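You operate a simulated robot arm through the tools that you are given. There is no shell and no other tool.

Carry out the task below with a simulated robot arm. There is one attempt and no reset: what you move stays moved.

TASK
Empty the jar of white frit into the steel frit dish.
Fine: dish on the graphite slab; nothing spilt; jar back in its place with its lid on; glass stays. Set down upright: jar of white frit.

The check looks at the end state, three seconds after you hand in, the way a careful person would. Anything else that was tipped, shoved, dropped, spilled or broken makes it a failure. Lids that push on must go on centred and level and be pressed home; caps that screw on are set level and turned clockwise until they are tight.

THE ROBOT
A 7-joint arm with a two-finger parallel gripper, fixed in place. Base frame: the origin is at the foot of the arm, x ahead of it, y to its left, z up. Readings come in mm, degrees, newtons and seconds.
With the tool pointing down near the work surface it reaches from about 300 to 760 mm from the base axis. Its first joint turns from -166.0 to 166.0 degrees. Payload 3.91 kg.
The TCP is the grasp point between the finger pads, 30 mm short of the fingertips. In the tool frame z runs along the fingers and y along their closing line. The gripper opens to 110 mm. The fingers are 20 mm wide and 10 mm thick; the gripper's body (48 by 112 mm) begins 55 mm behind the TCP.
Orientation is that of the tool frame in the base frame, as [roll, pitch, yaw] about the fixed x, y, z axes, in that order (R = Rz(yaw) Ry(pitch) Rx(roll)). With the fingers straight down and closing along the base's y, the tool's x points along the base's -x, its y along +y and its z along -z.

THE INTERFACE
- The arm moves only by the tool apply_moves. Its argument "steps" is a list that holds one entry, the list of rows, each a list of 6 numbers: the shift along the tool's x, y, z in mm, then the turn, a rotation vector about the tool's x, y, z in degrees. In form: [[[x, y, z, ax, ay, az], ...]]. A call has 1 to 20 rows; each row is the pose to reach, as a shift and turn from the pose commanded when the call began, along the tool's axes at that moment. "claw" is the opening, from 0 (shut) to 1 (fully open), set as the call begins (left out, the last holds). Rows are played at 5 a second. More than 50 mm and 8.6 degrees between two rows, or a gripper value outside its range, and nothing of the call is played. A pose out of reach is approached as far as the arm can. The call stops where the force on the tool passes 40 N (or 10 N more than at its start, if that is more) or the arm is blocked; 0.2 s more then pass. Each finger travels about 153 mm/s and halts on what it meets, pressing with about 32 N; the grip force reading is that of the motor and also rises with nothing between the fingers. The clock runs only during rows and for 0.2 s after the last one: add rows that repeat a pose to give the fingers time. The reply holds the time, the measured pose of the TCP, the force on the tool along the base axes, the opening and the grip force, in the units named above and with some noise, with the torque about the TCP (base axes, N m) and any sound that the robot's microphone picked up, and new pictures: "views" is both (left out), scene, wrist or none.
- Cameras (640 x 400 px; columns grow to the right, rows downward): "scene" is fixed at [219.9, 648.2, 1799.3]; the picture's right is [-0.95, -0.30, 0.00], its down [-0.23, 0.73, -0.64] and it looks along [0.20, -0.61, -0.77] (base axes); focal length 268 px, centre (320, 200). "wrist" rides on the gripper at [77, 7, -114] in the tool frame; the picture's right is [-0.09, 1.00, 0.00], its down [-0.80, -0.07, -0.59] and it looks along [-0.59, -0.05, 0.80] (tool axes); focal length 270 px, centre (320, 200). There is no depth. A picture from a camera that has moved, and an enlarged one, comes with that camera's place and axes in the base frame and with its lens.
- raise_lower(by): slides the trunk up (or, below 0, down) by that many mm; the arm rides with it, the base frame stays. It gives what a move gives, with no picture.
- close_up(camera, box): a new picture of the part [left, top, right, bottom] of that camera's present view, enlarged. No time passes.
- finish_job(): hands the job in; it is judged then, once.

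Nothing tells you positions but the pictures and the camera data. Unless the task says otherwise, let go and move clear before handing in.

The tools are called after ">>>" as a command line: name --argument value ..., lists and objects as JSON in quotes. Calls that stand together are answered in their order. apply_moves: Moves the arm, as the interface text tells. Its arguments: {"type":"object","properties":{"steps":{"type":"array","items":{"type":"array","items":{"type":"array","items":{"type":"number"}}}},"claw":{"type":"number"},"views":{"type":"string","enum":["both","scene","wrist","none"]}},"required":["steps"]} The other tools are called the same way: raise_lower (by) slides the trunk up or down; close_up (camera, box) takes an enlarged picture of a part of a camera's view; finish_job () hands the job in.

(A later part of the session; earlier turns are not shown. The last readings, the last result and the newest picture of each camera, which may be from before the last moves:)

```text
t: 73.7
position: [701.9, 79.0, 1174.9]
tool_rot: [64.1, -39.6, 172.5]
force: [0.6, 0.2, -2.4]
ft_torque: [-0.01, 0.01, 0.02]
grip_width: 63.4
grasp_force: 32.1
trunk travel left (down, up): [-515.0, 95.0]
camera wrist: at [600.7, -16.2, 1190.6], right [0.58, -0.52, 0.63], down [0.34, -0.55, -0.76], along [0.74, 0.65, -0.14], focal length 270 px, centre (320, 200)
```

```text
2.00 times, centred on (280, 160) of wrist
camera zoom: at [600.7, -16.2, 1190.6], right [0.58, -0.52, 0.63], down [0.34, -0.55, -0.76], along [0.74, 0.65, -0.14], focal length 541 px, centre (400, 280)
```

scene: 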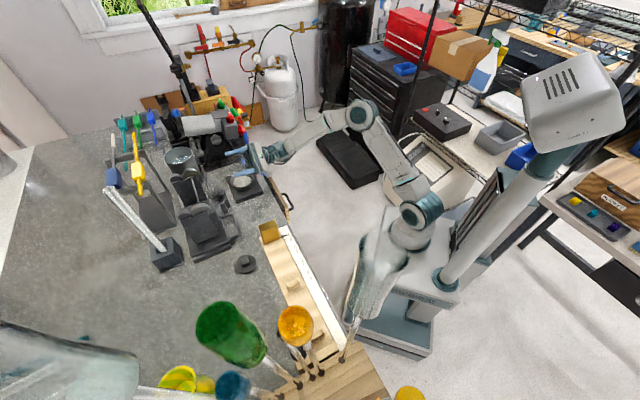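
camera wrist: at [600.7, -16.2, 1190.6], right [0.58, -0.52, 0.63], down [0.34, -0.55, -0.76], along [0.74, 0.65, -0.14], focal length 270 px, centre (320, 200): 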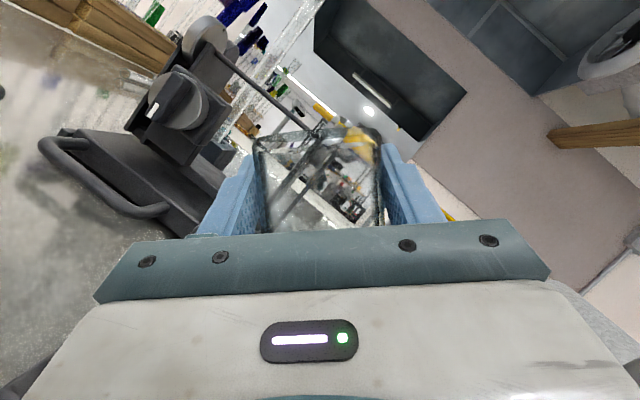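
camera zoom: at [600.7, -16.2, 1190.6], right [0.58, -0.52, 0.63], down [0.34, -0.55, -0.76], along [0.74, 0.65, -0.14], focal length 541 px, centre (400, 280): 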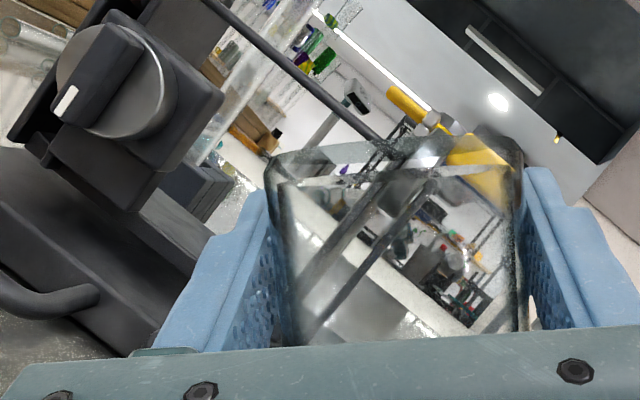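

The jar is empty and all the frit sits inside the dish rim. I'll roll the jar back upright while easing up and away from the dish.

>>> apply_moves --steps '[[[2.19, -1.29, 1.165, 3.756, 0, -7.064], [4.38, -2.58, 2.33, 7.512, 0, -14.128], [6.57, -3.87, 3.5, 11.268, 0, -21.192], [8.76, -5.16, 4.66, 15.024, 0, -28.256], [10.95, -6.45, 5.83, 18.78, 0, -35.32], [13.14, -7.74, 7, 22.536, 0, -42.384], [15.33, -9.03, 8.16, 26.292, 0, -49.448], [17.52, -10.32, 9.32, 30.048, 0, -56.512], [19.7, -11.6, 10.5, 33.804, 0, -63.576], [21.9, -12.9, 11.65, 37.56, 0, -70.64], [24.1, -14.2, 12.8, 41.316, 0, -77.704], [26.3, -15.5, 14, 45.072, 0, -84.768], [28.5, -16.8, 15.1, 48.828, 0, -91.832], [30.7, -18.1, 16.3, 52.584, 0, -98.896], [32.9, -19.35, 17.5, 56.34, 0, -105.96], [35, -20.6, 18.6, 60.096, 0, -113.024], [37.2, -21.9, 19.8, 63.852, 0, -120.088], [37.2, -21.9, 19.8, 63.852, 0, -120.088]]]'

>>> close_up --camera "scene" --box '[220, 130, 300, 210]'

```text
t: 77.5
position: [670.3, 111.1, 1189.8]
tool_rot: [-179.9, 61.9, -134.8]
force: [-0.6, -0.3, -2.5]
ft_torque: [-0.04, 0.04, 0.01]
grip_width: 63.3
grasp_force: 32.5
trunk travel left (down, up): [-515.0, 95.0]
camera wrist: at [568.0, 17.4, 1176.4], right [-0.68, 0.73, 0.08], down [-0.05, -0.15, 0.99], along [0.73, 0.66, 0.14], focal length 270 px, centre (320, 200)
```

scene: 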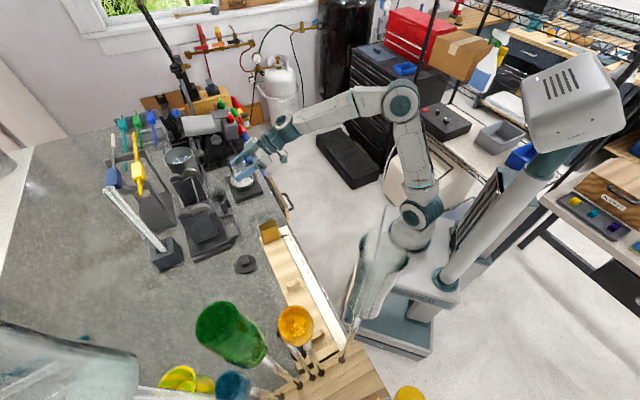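
wrist: 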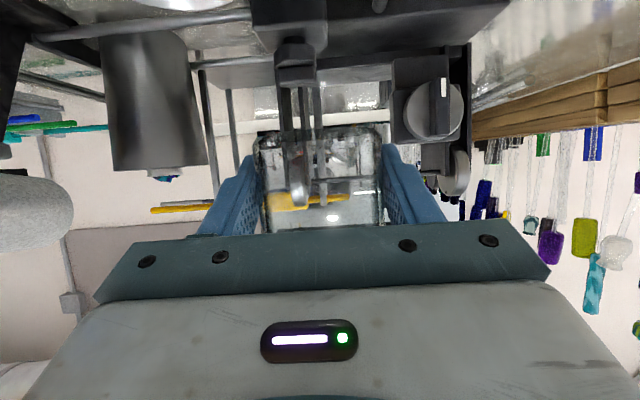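

```text
5.00 times, centred on (260, 170) of scene
camera zoom: at [219.9, 648.2, 1799.3], right [-0.95, -0.3, 0.0], down [-0.23, 0.73, -0.64], along [0.2, -0.61, -0.77], focal length 1341 px, centre (620, 350)
```

zoom: 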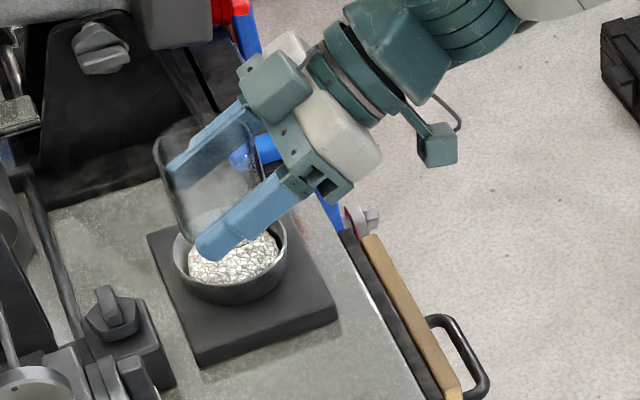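

The jar is upright again and the arm is unloaded. I'll take it back above its temporary spot and lower it to about 5 mm above the bench.

>>> apply_moves --steps '[[[3.3, 23.4, -6.1, 0, 0, 0], [6.5, 46.8, -12.2, 0, 0, 0], [9.8, 70.2, -18.4, 0, 0, 0], [13, 93.6, -24.5, 0, 0, 0], [36, 93.6, -12.3, 0, 0, 0], [62, 93.6, 1.5, 0, 0, 0], [88, 93.6, 15.4, 0, 0, 0], [110, 93.6, 27, 0, 0, 0], [121, 93.6, 33, 0, 0, 0], [126, 93.6, 35.6, 0, 0, 0], [126, 93.6, 35.6, 0, 0, 0]]]'

>>> close_up --camera "scene" --box '[230, 150, 310, 230]'

>>> close_up --camera "wrist" --box '[160, 60, 400, 260]'

```text
t: 79.9
position: [583.1, 158.4, 1062.4]
tool_rot: [179.9, 62.0, -135.0]
force: [-0.2, -0.3, -2.1]
ft_torque: [-0.02, 0.03, 0.02]
grip_width: 63.4
grasp_force: 32.0
trunk travel left (down, up): [-515.0, 95.0]
camera wrist: at [482.0, 63.3, 1048.7], right [-0.68, 0.73, 0.08], down [-0.05, -0.15, 0.99], along [0.74, 0.66, 0.14], focal length 270 px, centre (320, 200)
```

scene: 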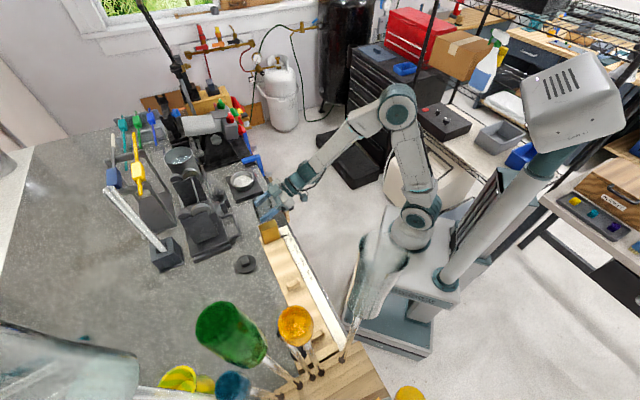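
wrist: 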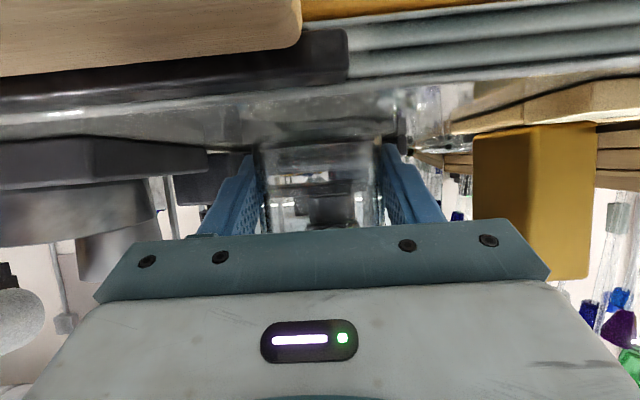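

```text
5.00 times, centred on (270, 190) of scene
camera zoom: at [219.9, 648.2, 1799.3], right [-0.95, -0.3, 0.0], down [-0.23, 0.73, -0.64], along [0.2, -0.61, -0.77], focal length 1341 px, centre (570, 250)
```

zoom: 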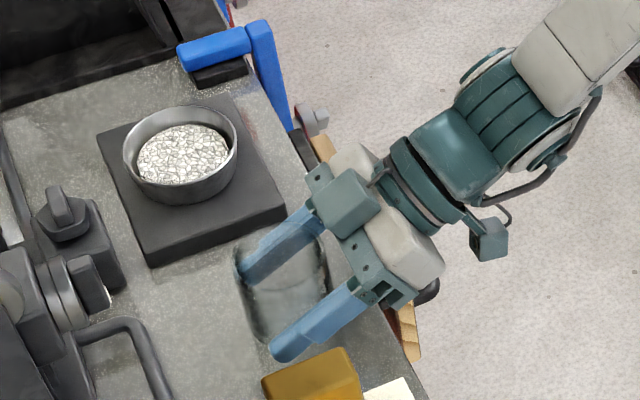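

```text
2.00 times, centred on (280, 160) of wrist
camera zoom: at [482.0, 63.3, 1048.7], right [-0.68, 0.73, 0.08], down [-0.05, -0.15, 0.99], along [0.74, 0.66, 0.14], focal length 541 px, centre (400, 280)
```

zoom: 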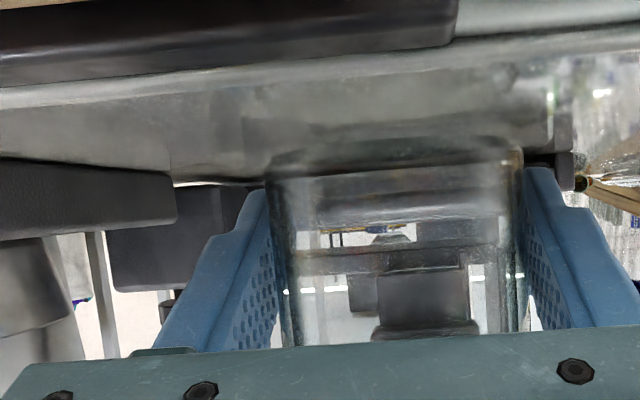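

The dish is full and undisturbed, and the jar is 5 mm above the bench. I'll ease it down the rest of the way.

>>> apply_moves --steps '[[[1.77, 0, 0.94, 0, 0, 0], [3.53, 0, 1.88, 0, 0, 0], [4.4, 0, 2.35, 0, 0, 0], [4.86, 0, 2.58, 0, 0, 0], [4.86, 0, 2.58, 0, 0, 0]]]' --views "none"

```text
t: 81.1
position: [583.9, 156.8, 1055.4]
tool_rot: [179.8, 61.9, -134.9]
force: [-0.4, 0.0, -2.2]
ft_torque: [-0.02, 0.01, 0.0]
grip_width: 63.5
grasp_force: 31.9
trunk travel left (down, up): [-515.0, 95.0]
```

It isn't bearing yet, so I'll go down in half-millimetre steps.

>>> apply_moves --steps '[[[0.44, 0, 0.23, 0, 0, 0], [0.88, 0, 0.47, 0, 0, 0], [0.88, 0, 0.47, 0, 0, 0]]]' --views "none"

>>> close_up --camera "wrist" --box '[160, 60, 400, 260]'

```text
t: 81.9
position: [584.6, 157.1, 1057.2]
tool_rot: [179.9, 61.9, -134.9]
force: [-1.1, 0.0, 1.5]
ft_torque: [-0.08, 0.04, 0.0]
grip_width: 63.3
grasp_force: 32.0
trunk travel left (down, up): [-515.0, 95.0]
```

```text
2.00 times, centred on (280, 160) of wrist
camera zoom: at [481.9, 63.8, 1042.8], right [-0.68, 0.73, 0.08], down [-0.05, -0.16, 0.99], along [0.73, 0.66, 0.14], focal length 541 px, centre (400, 280)
```

zoom: 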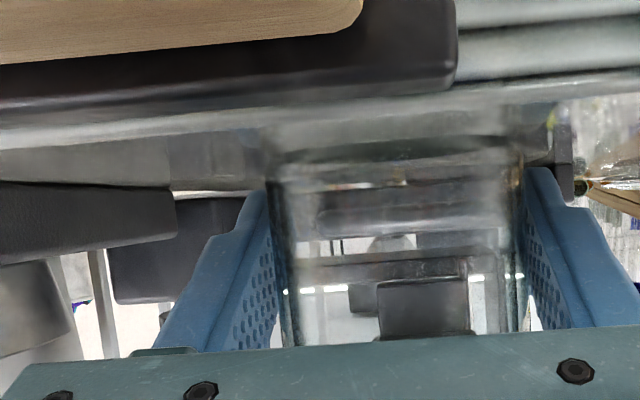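

The jar now bears on the bench. I'll release it and retreat back along the fingers.

>>> apply_moves --steps '[[[0, 0, 0, 0, 0, 0], [0, 0, 0, 0, 0, 0], [0, 0, 0, 0, 0, 0]]]' --claw 0.85

>>> close_up --camera "scene" --box '[230, 150, 310, 230]'

```text
t: 82.7
position: [584.1, 156.4, 1055.2]
tool_rot: [179.9, 61.9, -135.1]
force: [0.4, -0.7, 0.7]
ft_torque: [0.01, 0.0, 0.0]
grip_width: 93.6
grasp_force: 0.1
trunk travel left (down, up): [-515.0, 95.0]
camera wrist: at [481.9, 63.7, 1042.5], right [-0.68, 0.73, 0.08], down [-0.05, -0.15, 0.99], along [0.74, 0.66, 0.14], focal length 270 px, centre (320, 200)
```

scene: 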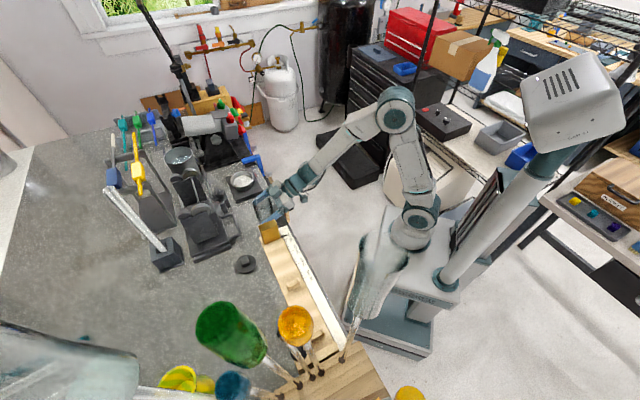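
wrist: 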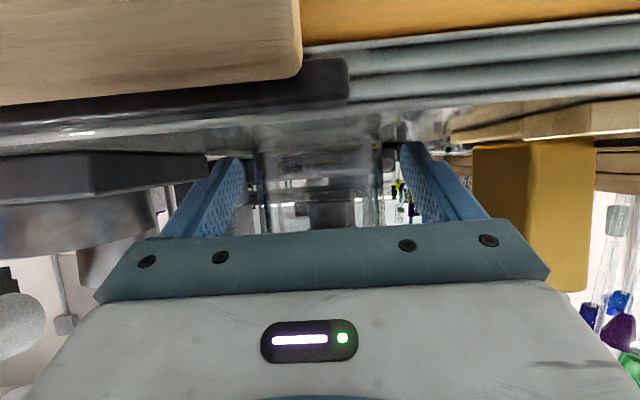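

```text
5.00 times, centred on (270, 190) of scene
camera zoom: at [219.9, 648.2, 1799.3], right [-0.95, -0.3, 0.0], down [-0.23, 0.73, -0.64], along [0.2, -0.61, -0.77], focal length 1341 px, centre (570, 250)
```

zoom: 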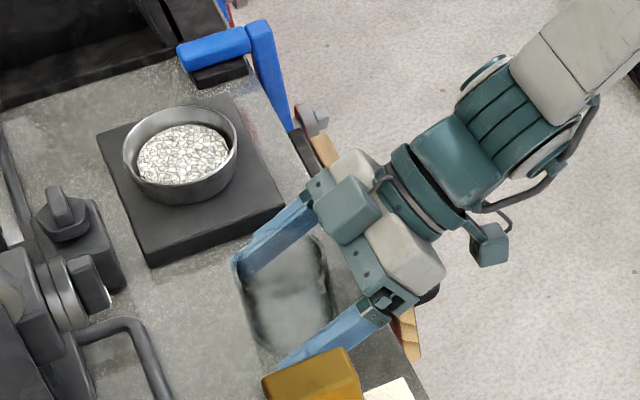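

The jar is released and upright. I'll back out along the fingers, rise, and return the tool to pointing straight down.

>>> apply_moves --steps '[[[0, 0, -15, 0, 0, 0], [0, 0, -35, 0, 0, 0], [0, 0, -60, 0, 0, 0], [0, 0, -85, 0, 0, 0], [0, 0, -110, 0, 0, 0], [-30, 0, -126, 0, 0, 0], [-66, 0, -145, 0, 0, 0], [-100, 0, -163, 0, 0, 0], [-132, 0, -180, 0, 0, 0], [-132, 0, -180, 0, 0, 0]]]' --views "none"

>>> apply_moves --steps '[[[0, 0, 0, 0, 8, 0], [0, 0, 0, 0, 16, 0], [0, 0, 0, 0, 24, 0], [0, 0, 0, 0, 32, 0], [0, 0, 0, 0, 40, 0], [0, 0, 0, 0, 48, 0], [0, 0, 0, 0, 56, 0], [0, 0, 0, 0, 62, 0], [0, 0, 0, 0, 62, 0]]]' --views "none"

>>> apply_moves --steps '[[[0, 0, 0, 0, 0, 8], [0, 0, 0, 0, 0, 16], [0, 0, 0, 0, 0, 24], [0, 0, 0, 0, 0, 32], [0, 0, 0, 0, 0, 40], [0, 0, 0, 0, 0, 48], [0, 0, 0, 0, 0, 56], [0, 0, 0, 0, 0, 64], [0, 0, 0, 0, 0, 72], [0, 0, 0, 0, 0, 80], [0, 0, 0, 0, 0, 88], [0, 0, 0, 0, 0, 90], [0, 0, 0, 0, 0, 90]]]'

>>> close_up --camera "wrist" --box '[160, 0, 480, 240]'

```text
t: 84.9
position: [516.1, 88.3, 1258.1]
tool_rot: [179.9, 61.9, -135.2]
force: [-0.4, -0.1, 0.1]
ft_torque: [-0.02, 0.02, -0.02]
grip_width: 93.6
grasp_force: 0.0
trunk travel left (down, up): [-515.0, 95.0]
```

```text
t: 86.9
position: [516.9, 87.7, 1257.2]
tool_rot: [-180.0, -0.3, -135.0]
force: [-0.5, -0.1, -0.7]
ft_torque: [-0.01, 0.01, 0.03]
grip_width: 93.6
grasp_force: 0.1
trunk travel left (down, up): [-515.0, 95.0]
```

```text
t: 89.7
position: [515.9, 88.6, 1256.3]
tool_rot: [-179.9, 0.0, 135.1]
force: [-0.7, -1.0, 0.1]
ft_torque: [-0.01, 0.02, 0.02]
grip_width: 93.5
grasp_force: 0.0
trunk travel left (down, up): [-515.0, 95.0]
camera wrist: at [465.9, 146.8, 1372.1], right [0.77, 0.64, 0.0], down [0.52, -0.62, 0.59], along [0.38, -0.46, -0.8], focal length 270 px, centre (320, 200)
```

scene: 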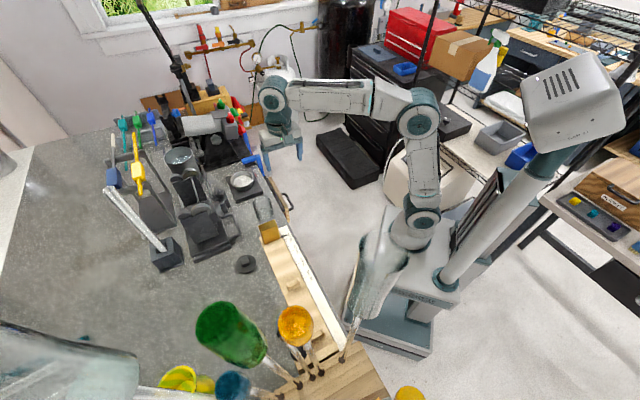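
wrist: 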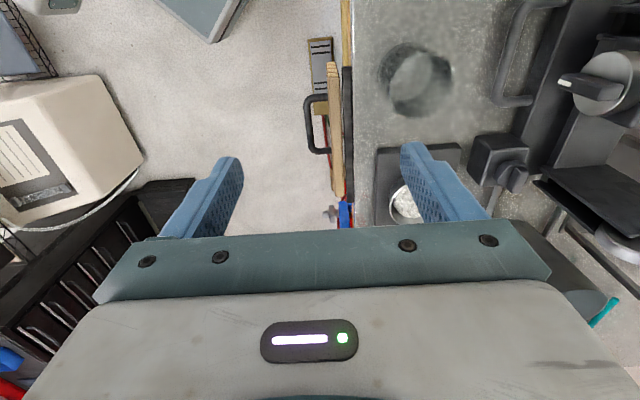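

```text
1.67 times, centred on (320, 120) of wrist
camera zoom: at [465.9, 146.8, 1372.1], right [0.77, 0.64, 0.0], down [0.52, -0.62, 0.59], along [0.38, -0.46, -0.8], focal length 450 px, centre (320, 333)
```

zoom: 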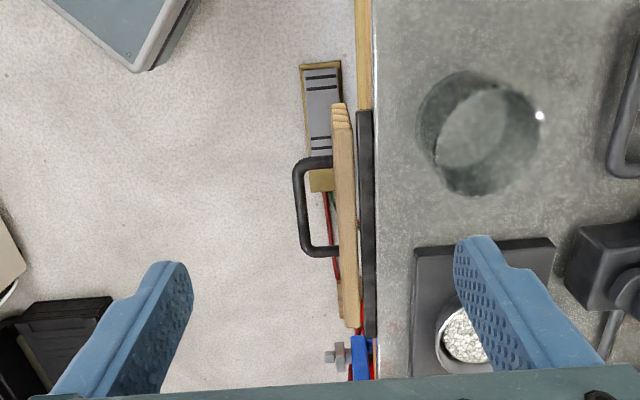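

The tool points straight down again. I'll go above the empty jar and check its exact position before gripping.

>>> apply_moves --steps '[[[0, 25, 15, 0, 0, 0], [0, 50, 30, 0, 0, 0], [0, 75, 50, 0, 0, 0], [0.3, 97, 66, 0, 0, 0], [0.3, 97, 66, 0, 0, 0]]]'

>>> close_up --camera "wrist" --box '[160, 0, 480, 240]'

>>> close_up --camera "scene" --box '[230, 150, 310, 230]'

```text
t: 90.9
position: [584.7, 157.3, 1190.9]
tool_rot: [-179.9, 0.1, 135.0]
force: [0.7, -0.6, 0.2]
ft_torque: [0.01, -0.02, 0.03]
grip_width: 93.2
grasp_force: 0.0
trunk travel left (down, up): [-515.0, 95.0]
camera wrist: at [533.8, 215.6, 1305.4], right [0.77, 0.64, 0.0], down [0.52, -0.62, 0.59], along [0.38, -0.46, -0.8], focal length 270 px, centre (320, 200)
```

scene: 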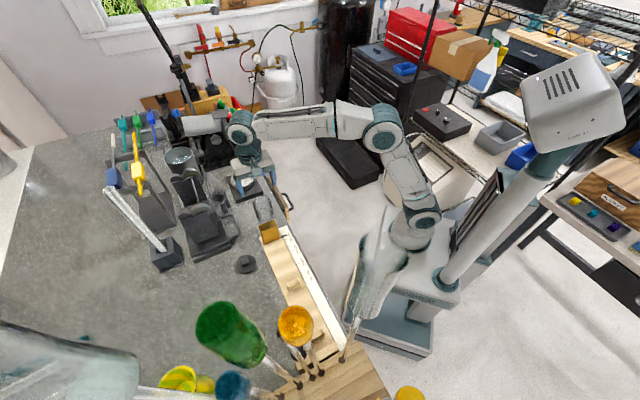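
wrist: 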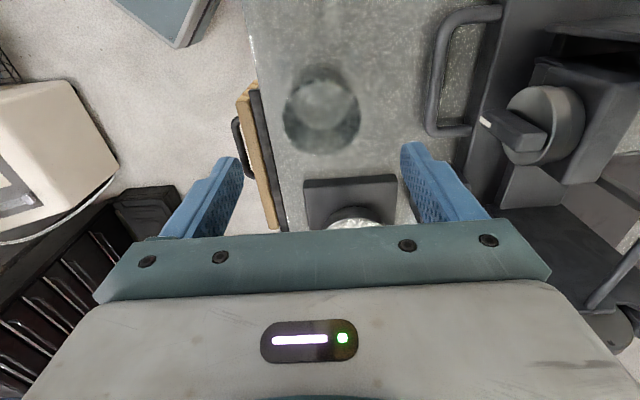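

```text
1.67 times, centred on (320, 120) of wrist
camera zoom: at [533.8, 215.6, 1305.4], right [0.77, 0.64, 0.0], down [0.52, -0.62, 0.59], along [0.38, -0.46, -0.8], focal length 450 px, centre (320, 333)
```

zoom: 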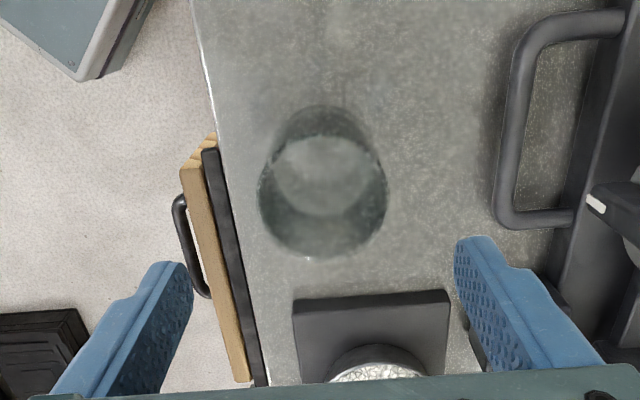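

```text
5.00 times, centred on (270, 190) of scene
camera zoom: at [219.9, 648.2, 1799.3], right [-0.95, -0.3, 0.0], down [-0.23, 0.73, -0.64], along [0.2, -0.61, -0.77], focal length 1341 px, centre (570, 250)
```

zoom: 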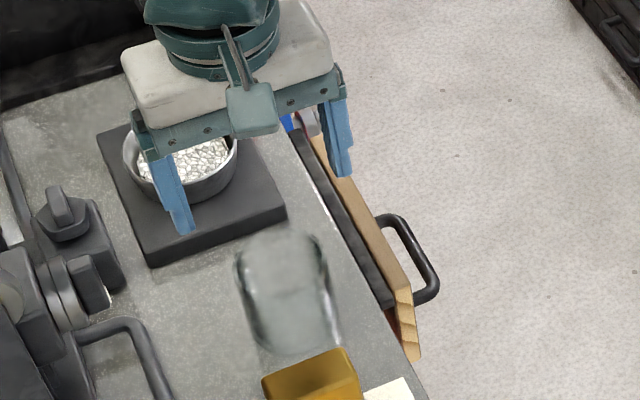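

The empty jar stands within about 3 mm of where I expect it. I'll trim, descend around it and take the top grip again.

>>> apply_moves --steps '[[[1, 1, 25, 0, 0, 0], [2.5, 2, 50, 0, 0, 0], [2.5, 2, 75, 0, 0, 0], [2.5, 2, 100, 0, 0, 0], [2.5, 2, 118, 0, 0, 0], [2.5, 2, 126, 0, 0, 0], [2.5, 2, 126, 0, 0, 0]]]'

>>> apply_moves --steps '[[[0, 0, 0, 0, 0, 0], [0, 0, 0, 0, 0, 0], [0, 0, 0, 0, 0, 0]]]' --claw 0.4

>>> close_up --camera "wrist" --box '[160, 0, 480, 240]'

>>> close_up --camera "scene" --box '[230, 160, 300, 230]'

```text
t: 92.5
position: [583.7, 160.1, 1064.9]
tool_rot: [-180.0, 0.0, 135.1]
force: [0.6, 0.2, -0.7]
ft_torque: [-0.01, 0.0, 0.03]
grip_width: 93.3
grasp_force: 0.1
trunk travel left (down, up): [-515.0, 95.0]
camera wrist: at [533.3, 218.6, 1179.9], right [0.77, 0.64, 0.0], down [0.52, -0.62, 0.59], along [0.38, -0.46, -0.8], focal length 270 px, centre (320, 200)
```

scene: 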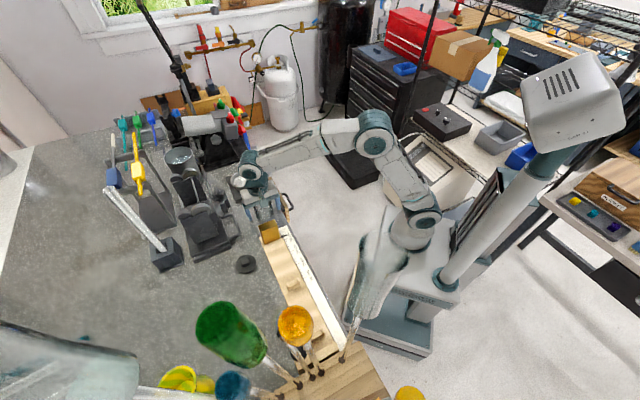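
wrist: 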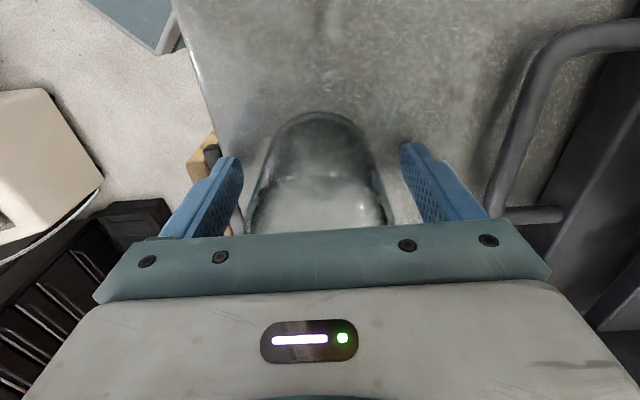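

```text
t: 93.3
position: [583.5, 159.9, 1064.7]
tool_rot: [-179.9, 0.1, 135.1]
force: [0.4, -0.1, 0.2]
ft_torque: [0.03, -0.03, -0.01]
grip_width: 63.8
grasp_force: 31.6
trunk travel left (down, up): [-515.0, 95.0]
camera wrist: at [533.4, 218.6, 1180.0], right [0.77, 0.64, 0.0], down [0.52, -0.62, 0.59], along [0.38, -0.46, -0.8], focal length 270 px, centre (320, 200)
```

scene: 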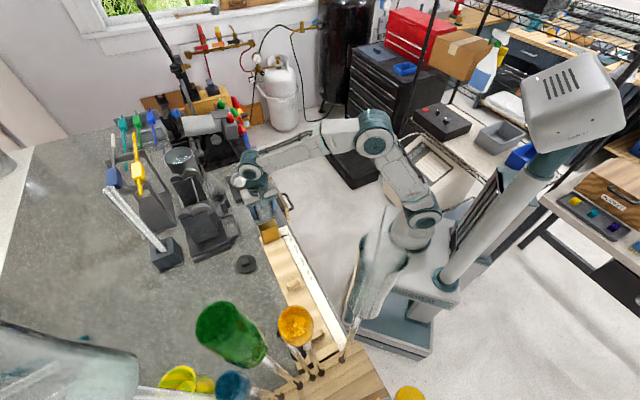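
wrist: 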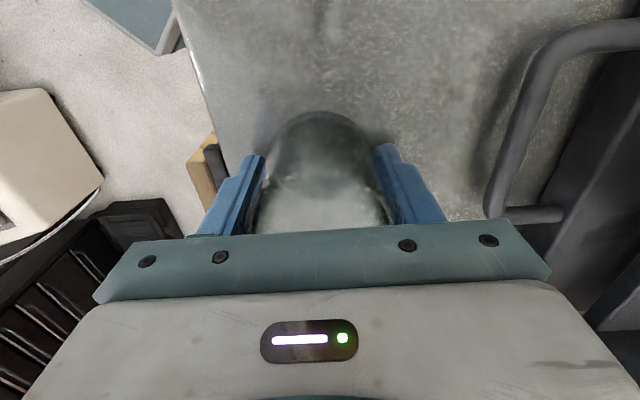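

```text
1.67 times, centred on (320, 120) of wrist
camera zoom: at [533.4, 218.6, 1180.0], right [0.77, 0.64, 0.0], down [0.52, -0.62, 0.59], along [0.38, -0.46, -0.8], focal length 450 px, centre (320, 333)
```

zoom: 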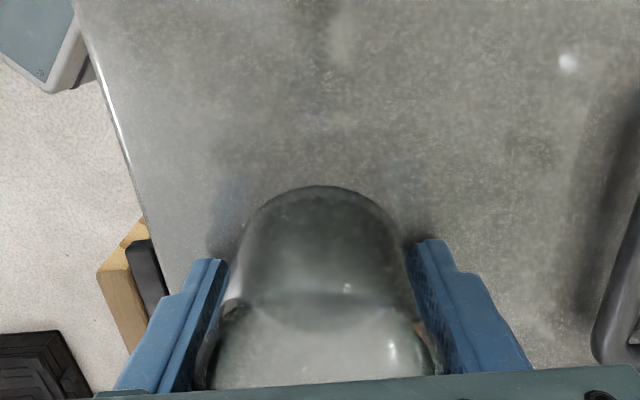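

```text
5.71 times, centred on (265, 195) of scene
camera zoom: at [219.9, 648.2, 1799.3], right [-0.95, -0.3, 0.0], down [-0.23, 0.73, -0.64], along [0.2, -0.61, -0.77], focal length 1533 px, centre (634, 229)
```

zoom: 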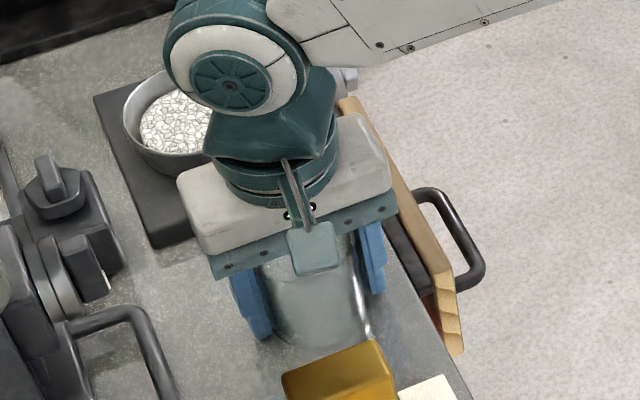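

The jar is gripped from the top again. I'll lift it 15 mm, shift it 42.5 mm back to its original place, and stop a few mm above the bench.

>>> apply_moves --steps '[[[0, 0, -4, 0, 0, 0], [0, 0, -10, 0, 0, 0], [0, 0, -15, 0, 0, 0], [11, -0.2, -15, 0, 0, 0], [23, -0.5, -15, 0, 0, 0], [35, -0.7, -15, 0, 0, 0], [42.5, -0.7, -15, 0, 0, 0], [42.5, -0.7, -15, 0, 0, 0], [42.5, -0.7, -8, 0, 0, 0], [42.5, -0.7, -4, 0, 0, 0], [42.5, -0.7, -4, 0, 0, 0]]]'

>>> close_up --camera "wrist" --box '[160, 0, 480, 240]'

>>> close_up --camera "scene" --box '[230, 180, 290, 240]'

```text
t: 95.7
position: [553.2, 189.6, 1068.8]
tool_rot: [-179.9, 0.0, 135.1]
force: [0.0, -0.5, -1.7]
ft_torque: [0.0, -0.02, 0.0]
grip_width: 63.7
grasp_force: 31.9
trunk travel left (down, up): [-515.0, 95.0]
camera wrist: at [503.1, 248.8, 1183.9], right [0.77, 0.64, 0.0], down [0.52, -0.62, 0.59], along [0.38, -0.46, -0.8], focal length 270 px, centre (320, 200)
```

scene: 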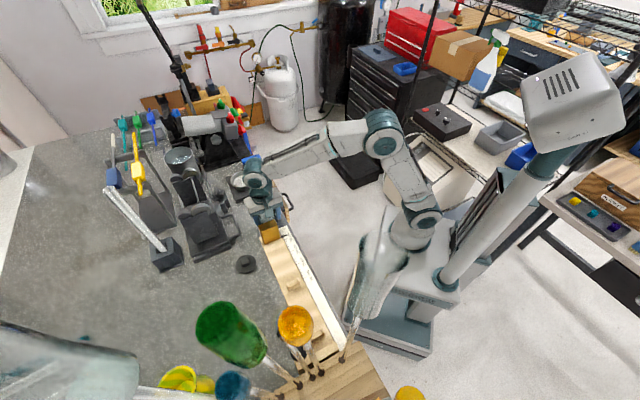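
wrist: 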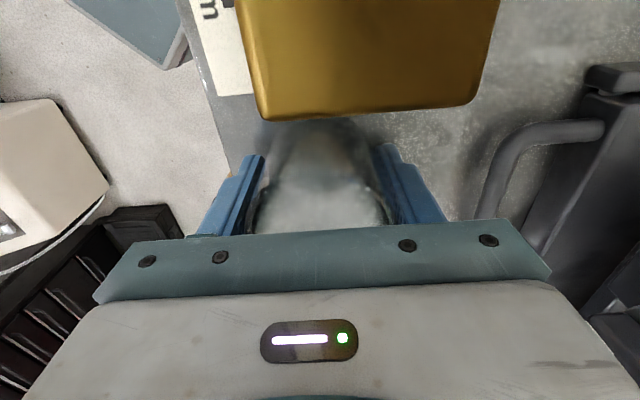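

```text
1.67 times, centred on (320, 120) of wrist
camera zoom: at [503.1, 248.8, 1183.9], right [0.77, 0.64, 0.0], down [0.52, -0.62, 0.59], along [0.38, -0.46, -0.8], focal length 450 px, centre (320, 333)
```

zoom: 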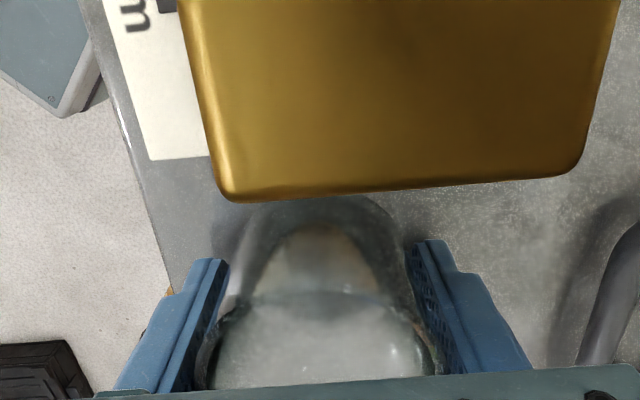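

```text
6.67 times, centred on (260, 210) of scene
camera zoom: at [219.9, 648.2, 1799.3], right [-0.95, -0.3, 0.0], down [-0.23, 0.73, -0.64], along [0.2, -0.61, -0.77], focal length 1788 px, centre (720, 133)
```

zoom: 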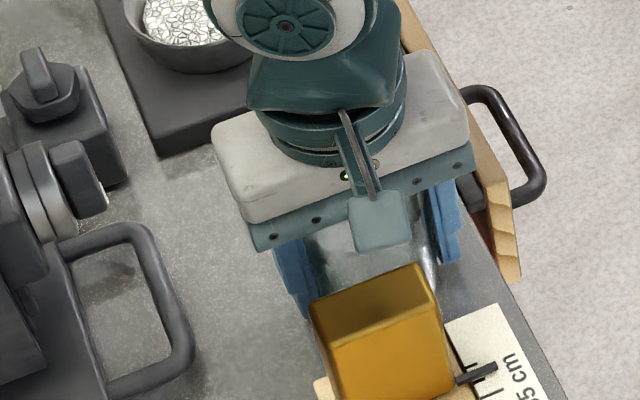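

The jar is in line with the amber block as before. I'll lower it the last few millimetres.

>>> apply_moves --steps '[[[0, 0, 1.5, 0, 0, 0], [0, 0, 3, 0, 0, 0], [0, 0, 3.6, 0, 0, 0], [0, 0, 4.1, 0, 0, 0], [0, 0, 4.1, 0, 0, 0]]]' --views "none"

```text
t: 96.9
position: [553.8, 189.7, 1064.6]
tool_rot: [-180.0, -0.1, 135.1]
force: [0.3, 0.5, 0.0]
ft_torque: [0.04, -0.03, -0.02]
grip_width: 63.6
grasp_force: 31.8
trunk travel left (down, up): [-515.0, 95.0]
```

>>> apply_moves --steps '[[[0, 0, 0.5, 0, 0, 0], [0, 0, 0.5, 0, 0, 0]]]' --views "none"

>>> apply_moves --steps '[[[0, 0, 0, 0, 0, 0], [0, 0, 0, 0, 0, 0], [0, 0, 0, 0, 0, 0]]]' --claw 0.85 --views "none"

>>> apply_moves --steps '[[[0, 0, -15, 0, 0, 0], [0, 0, -45, 0, 0, 0], [0, 0, -85, 0, 0, 0], [0, 0, -107, 0, 0, 0], [0, 0, -107, 0, 0, 0]]]'

>>> close_up --camera "wrist" --box '[160, 0, 480, 240]'

>>> close_up --camera "scene" --box '[230, 180, 290, 240]'

```text
t: 97.5
position: [552.9, 189.8, 1064.0]
tool_rot: [179.9, 0.0, 135.1]
force: [0.2, -0.4, 4.5]
ft_torque: [0.12, -0.01, 0.0]
grip_width: 63.7
grasp_force: 31.9
trunk travel left (down, up): [-515.0, 95.0]
```

```text
t: 98.3
position: [551.8, 190.3, 1062.7]
tool_rot: [-179.9, 0.0, 135.0]
force: [-0.2, 0.3, -0.4]
ft_torque: [-0.01, 0.0, 0.03]
grip_width: 93.4
grasp_force: 0.0
trunk travel left (down, up): [-515.0, 95.0]
```

```text
t: 99.5
position: [552.3, 192.0, 1171.5]
tool_rot: [-179.9, 0.0, 135.1]
force: [-0.6, 0.1, 0.3]
ft_torque: [-0.01, 0.02, 0.02]
grip_width: 93.3
grasp_force: 0.0
trunk travel left (down, up): [-515.0, 95.0]
camera wrist: at [502.8, 249.4, 1286.4], right [0.77, 0.64, 0.0], down [0.52, -0.62, 0.59], along [0.38, -0.46, -0.8], focal length 270 px, centre (320, 200)
```

scene: 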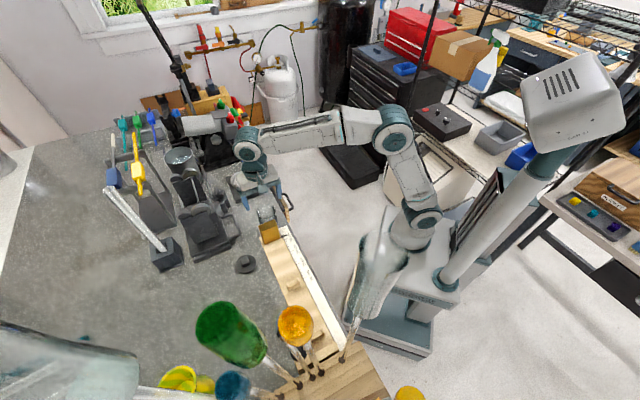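
wrist: 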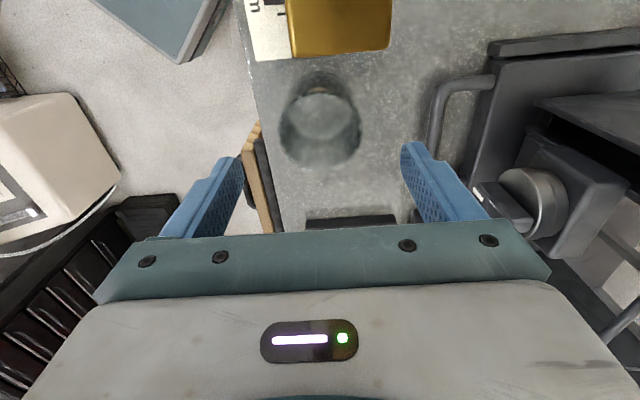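

```text
1.67 times, centred on (320, 120) of wrist
camera zoom: at [502.8, 249.4, 1286.4], right [0.77, 0.64, 0.0], down [0.52, -0.62, 0.59], along [0.38, -0.46, -0.8], focal length 450 px, centre (320, 333)
```

zoom: 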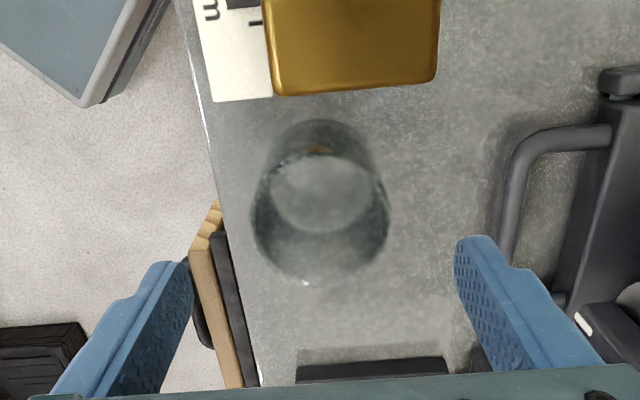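

```text
6.67 times, centred on (260, 210) of scene
camera zoom: at [219.9, 648.2, 1799.3], right [-0.95, -0.3, 0.0], down [-0.23, 0.73, -0.64], along [0.2, -0.61, -0.77], focal length 1788 px, centre (720, 133)
```

zoom: 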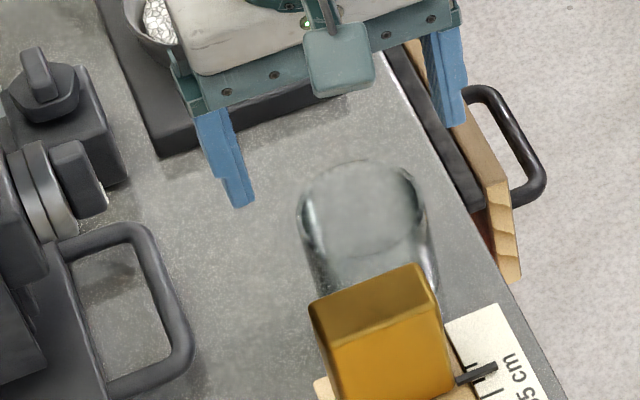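

The jar is back in its place to within about 2 mm. Now I'll fetch the lid: over to it at the same height, with the jaws half open.

>>> apply_moves --steps '[[[23, 24, -4, 0, 0, 0], [46, 48, -8, 0, 0, 0], [70, 72, -10, 0, 0, 0], [93, 96, -10, 0, 0, 0], [116, 119, -10, 0, 0, 0], [116, 119, 30, 0, 0, 0], [116, 119, 50, 0, 0, 0], [116, 119, 50, 0, 0, 0]]]' --claw 0.5

>>> close_up --camera "wrist" --box '[160, 0, 480, 240]'

>>> close_up --camera "scene" --box '[210, 220, 280, 290]'

```text
t: 101.3
position: [554.2, 356.7, 1122.0]
tool_rot: [-179.9, 0.0, 135.0]
force: [-0.5, -0.6, -0.4]
ft_torque: [0.02, 0.0, 0.02]
grip_width: 54.8
grasp_force: 0.1
trunk travel left (down, up): [-515.0, 95.0]
camera wrist: at [504.4, 415.0, 1236.3], right [0.77, 0.64, 0.0], down [0.52, -0.62, 0.59], along [0.38, -0.46, -0.8], focal length 270 px, centre (320, 200)
```

scene: 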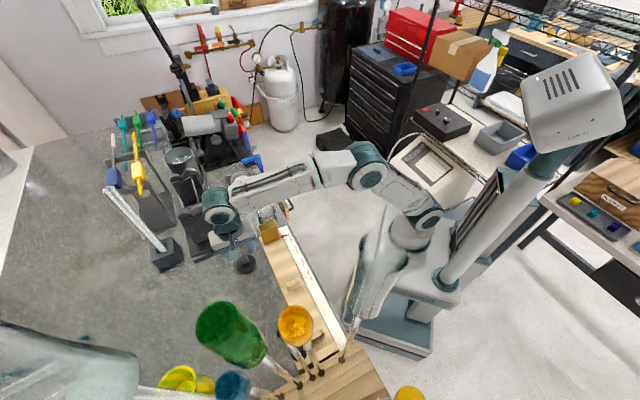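
wrist: 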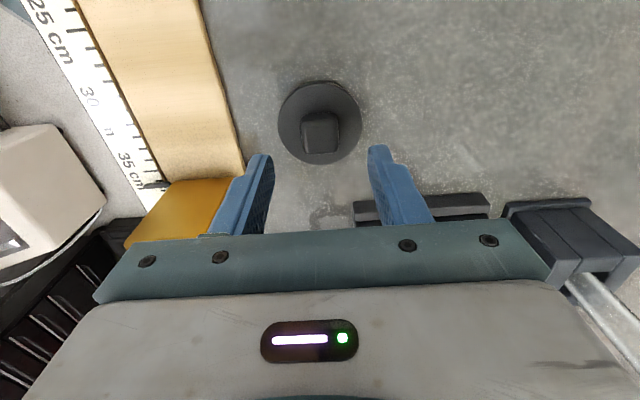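

```text
1.67 times, centred on (320, 120) of wrist
camera zoom: at [504.4, 415.0, 1236.3], right [0.77, 0.64, 0.0], down [0.52, -0.62, 0.59], along [0.38, -0.46, -0.8], focal length 450 px, centre (320, 333)
```

zoom: 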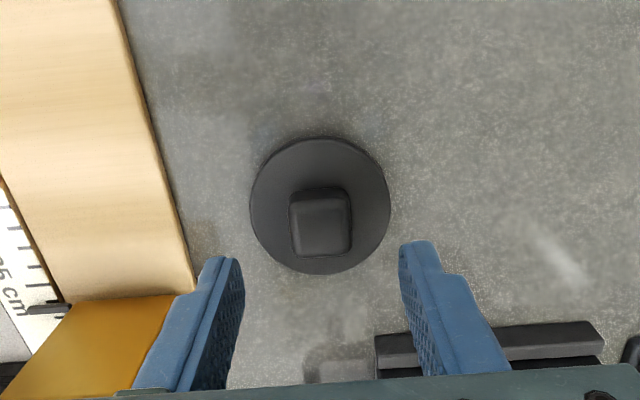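

```text
5.71 times, centred on (245, 255) of scene
camera zoom: at [219.9, 648.2, 1799.3], right [-0.95, -0.3, 0.0], down [-0.23, 0.73, -0.64], along [0.2, -0.61, -0.77], focal length 1533 px, centre (749, -114)
```

zoom: 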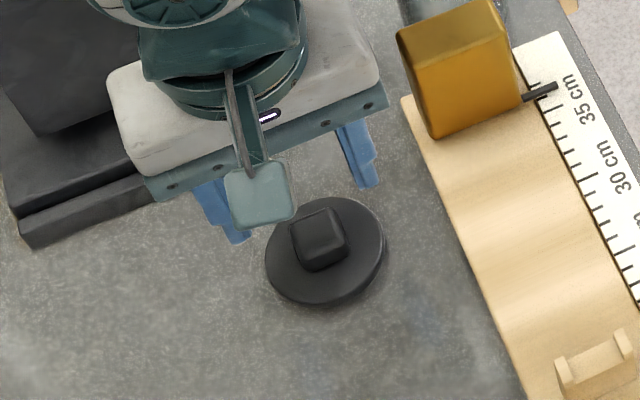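

The lid and knob look exactly as they did on the jar, and aligned the same way. I'll descend around the knob to just above the plate and close.

>>> apply_moves --steps '[[[-1.3, 0.4, 15, 0, 0, 0], [-1.3, 0.4, 30, 0, 0, 0], [-1.3, 0.4, 42, 0, 0, 0], [-1.3, 0.4, 47.5, 0, 0, 0], [-1.3, 0.4, 47.5, 0, 0, 0]]]' --views "wrist"

```text
t: 102.5
position: [554.6, 354.5, 1073.8]
tool_rot: [-179.8, 0.1, 135.2]
force: [0.6, 0.9, 0.4]
ft_torque: [0.01, 0.0, 0.01]
grip_width: 55.1
grasp_force: 0.0
trunk travel left (down, up): [-515.0, 95.0]
camera wrist: at [505.9, 413.8, 1188.8], right [0.77, 0.64, 0.0], down [0.52, -0.62, 0.59], along [0.38, -0.46, -0.8], focal length 270 px, centre (320, 200)
```

wrist: 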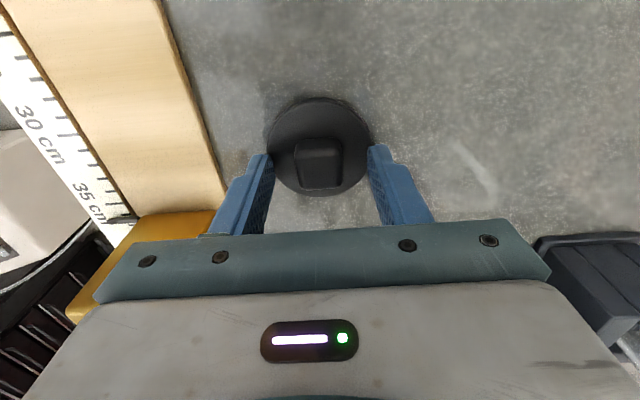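

I'll check the lid's placement in the grip more precisely against the earlier picture before closing.

>>> close_up --camera "wrist" --box '[160, 0, 480, 240]'

```text
1.67 times, centred on (320, 120) of wrist
camera zoom: at [505.9, 413.8, 1188.8], right [0.77, 0.64, 0.0], down [0.52, -0.62, 0.59], along [0.38, -0.46, -0.8], focal length 450 px, centre (320, 333)
```

zoom: 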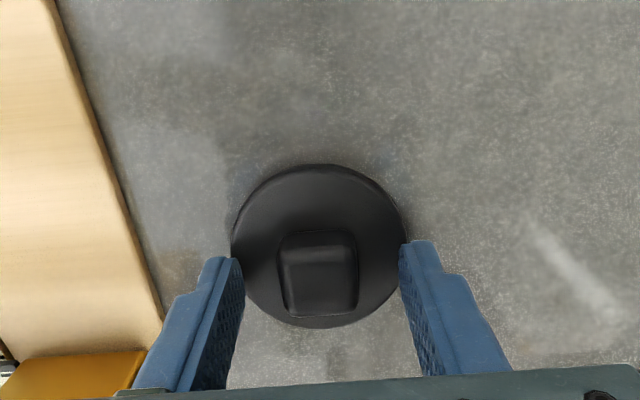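

The lid sits about 2 mm further back than in the original grip, so I'll shift 2 mm to match and close.

>>> apply_moves --steps '[[[2, 0, 0, 0, 0, 0], [2, 0, 0, 0, 0, 0]]]' --views "none"

>>> apply_moves --steps '[[[0, 0, 0, 0, 0, 0], [0, 0, 0, 0, 0, 0], [0, 0, 0, 0, 0, 0]]]' --claw 0.1 --views "wrist"

>>> close_up --camera "wrist" --box '[160, 0, 480, 240]'

```text
t: 103.1
position: [554.7, 358.0, 1073.4]
tool_rot: [-179.9, -0.1, 135.1]
force: [-0.3, 0.5, 0.0]
ft_torque: [-0.02, -0.03, -0.02]
grip_width: 55.0
grasp_force: 0.1
trunk travel left (down, up): [-515.0, 95.0]
```

```text
t: 103.9
position: [555.0, 356.5, 1073.9]
tool_rot: [-180.0, 0.0, 135.1]
force: [1.0, 0.3, 1.1]
ft_torque: [0.01, -0.01, 0.05]
grip_width: 24.6
grasp_force: 31.7
trunk travel left (down, up): [-515.0, 95.0]
camera wrist: at [504.7, 415.3, 1188.9], right [0.77, 0.64, 0.0], down [0.52, -0.62, 0.59], along [0.38, -0.46, -0.8], focal length 270 px, centre (320, 200)
```

wrist: 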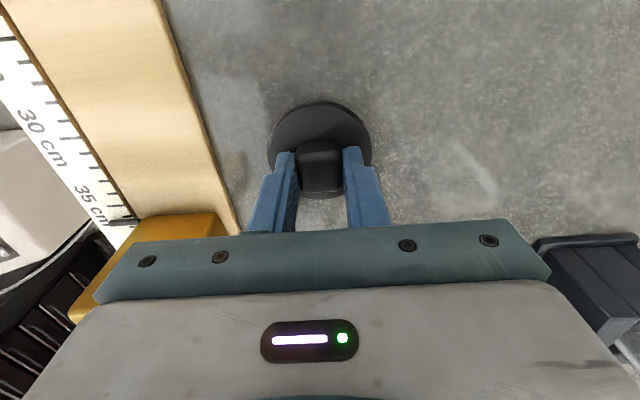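

```text
1.67 times, centred on (320, 120) of wrist
camera zoom: at [504.7, 415.3, 1188.9], right [0.77, 0.64, 0.0], down [0.52, -0.62, 0.59], along [0.38, -0.46, -0.8], focal length 450 px, centre (320, 333)
```

zoom: 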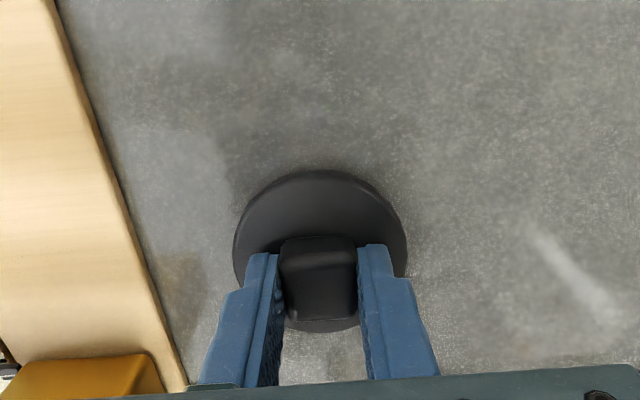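

The lid is gripped exactly as it was when I took it off. I'll lift it and carry it over the jar, stopping above.

>>> apply_moves --steps '[[[0, 0, -15, 0, 0, 0], [0, 0, -45, 0, 0, 0], [0, 0, -80, 0, 0, 0], [0, 0, -111.5, 0, 0, 0], [-24, -24, -111.5, 0, 0, 0], [-48, -48, -111.5, 0, 0, 0], [-72, -72, -111.5, 0, 0, 0], [-96, -96, -111.5, 0, 0, 0], [-119.2, -119.4, -111.5, 0, 0, 0], [-119.2, -119.4, -111.5, 0, 0, 0], [-119.2, -119.4, -95, 0, 0, 0], [-119.2, -119.4, -80, 0, 0, 0], [-119.2, -119.4, -80, 0, 0, 0]]]'

>>> close_up --camera "wrist" --box '[160, 0, 480, 240]'

>>> close_up --camera "scene" --box '[240, 180, 290, 230]'

```text
t: 106.7
position: [554.5, 188.5, 1152.8]
tool_rot: [-179.9, 0.1, 135.1]
force: [-0.4, 0.0, -0.4]
ft_torque: [-0.01, -0.01, -0.01]
grip_width: 24.6
grasp_force: 31.7
trunk travel left (down, up): [-515.0, 95.0]
camera wrist: at [504.3, 247.0, 1268.9], right [0.77, 0.64, 0.0], down [0.52, -0.62, 0.59], along [0.38, -0.46, -0.8], focal length 270 px, centre (320, 200)
```

scene: 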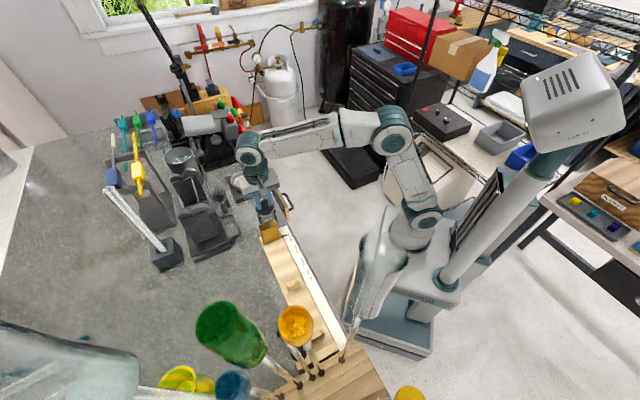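
wrist: 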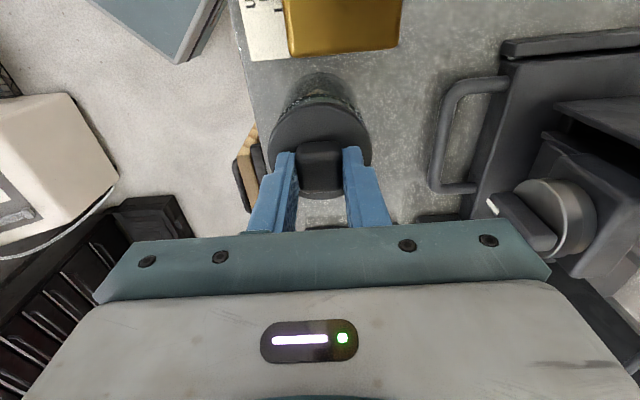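

```text
1.67 times, centred on (320, 120) of wrist
camera zoom: at [504.3, 247.0, 1268.9], right [0.77, 0.64, 0.0], down [0.52, -0.62, 0.59], along [0.38, -0.46, -0.8], focal length 450 px, centre (320, 333)
```

zoom: 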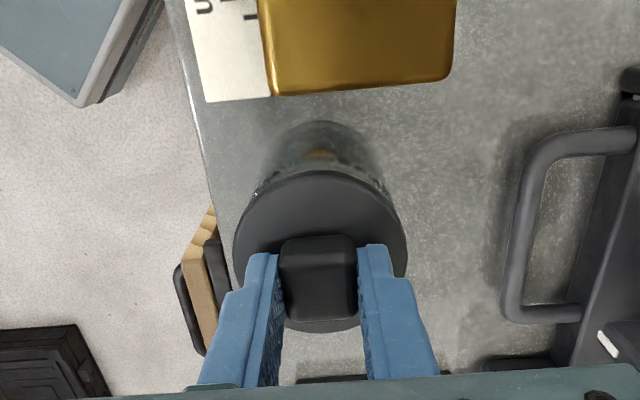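

```text
8.00 times, centred on (265, 205) of scene
camera zoom: at [219.9, 648.2, 1799.3], right [-0.95, -0.3, 0.0], down [-0.23, 0.73, -0.64], along [0.2, -0.61, -0.77], focal length 2146 px, centre (760, 160)
```

zoom: 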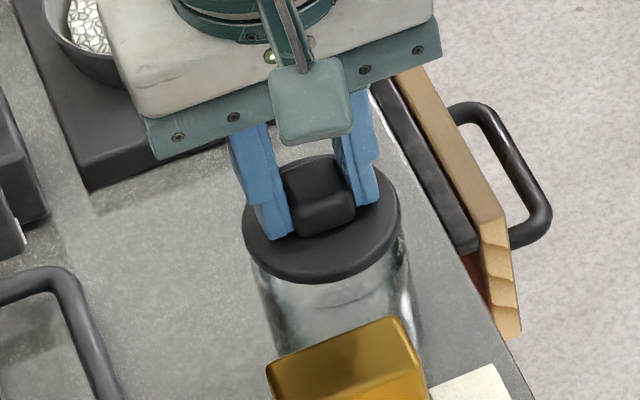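

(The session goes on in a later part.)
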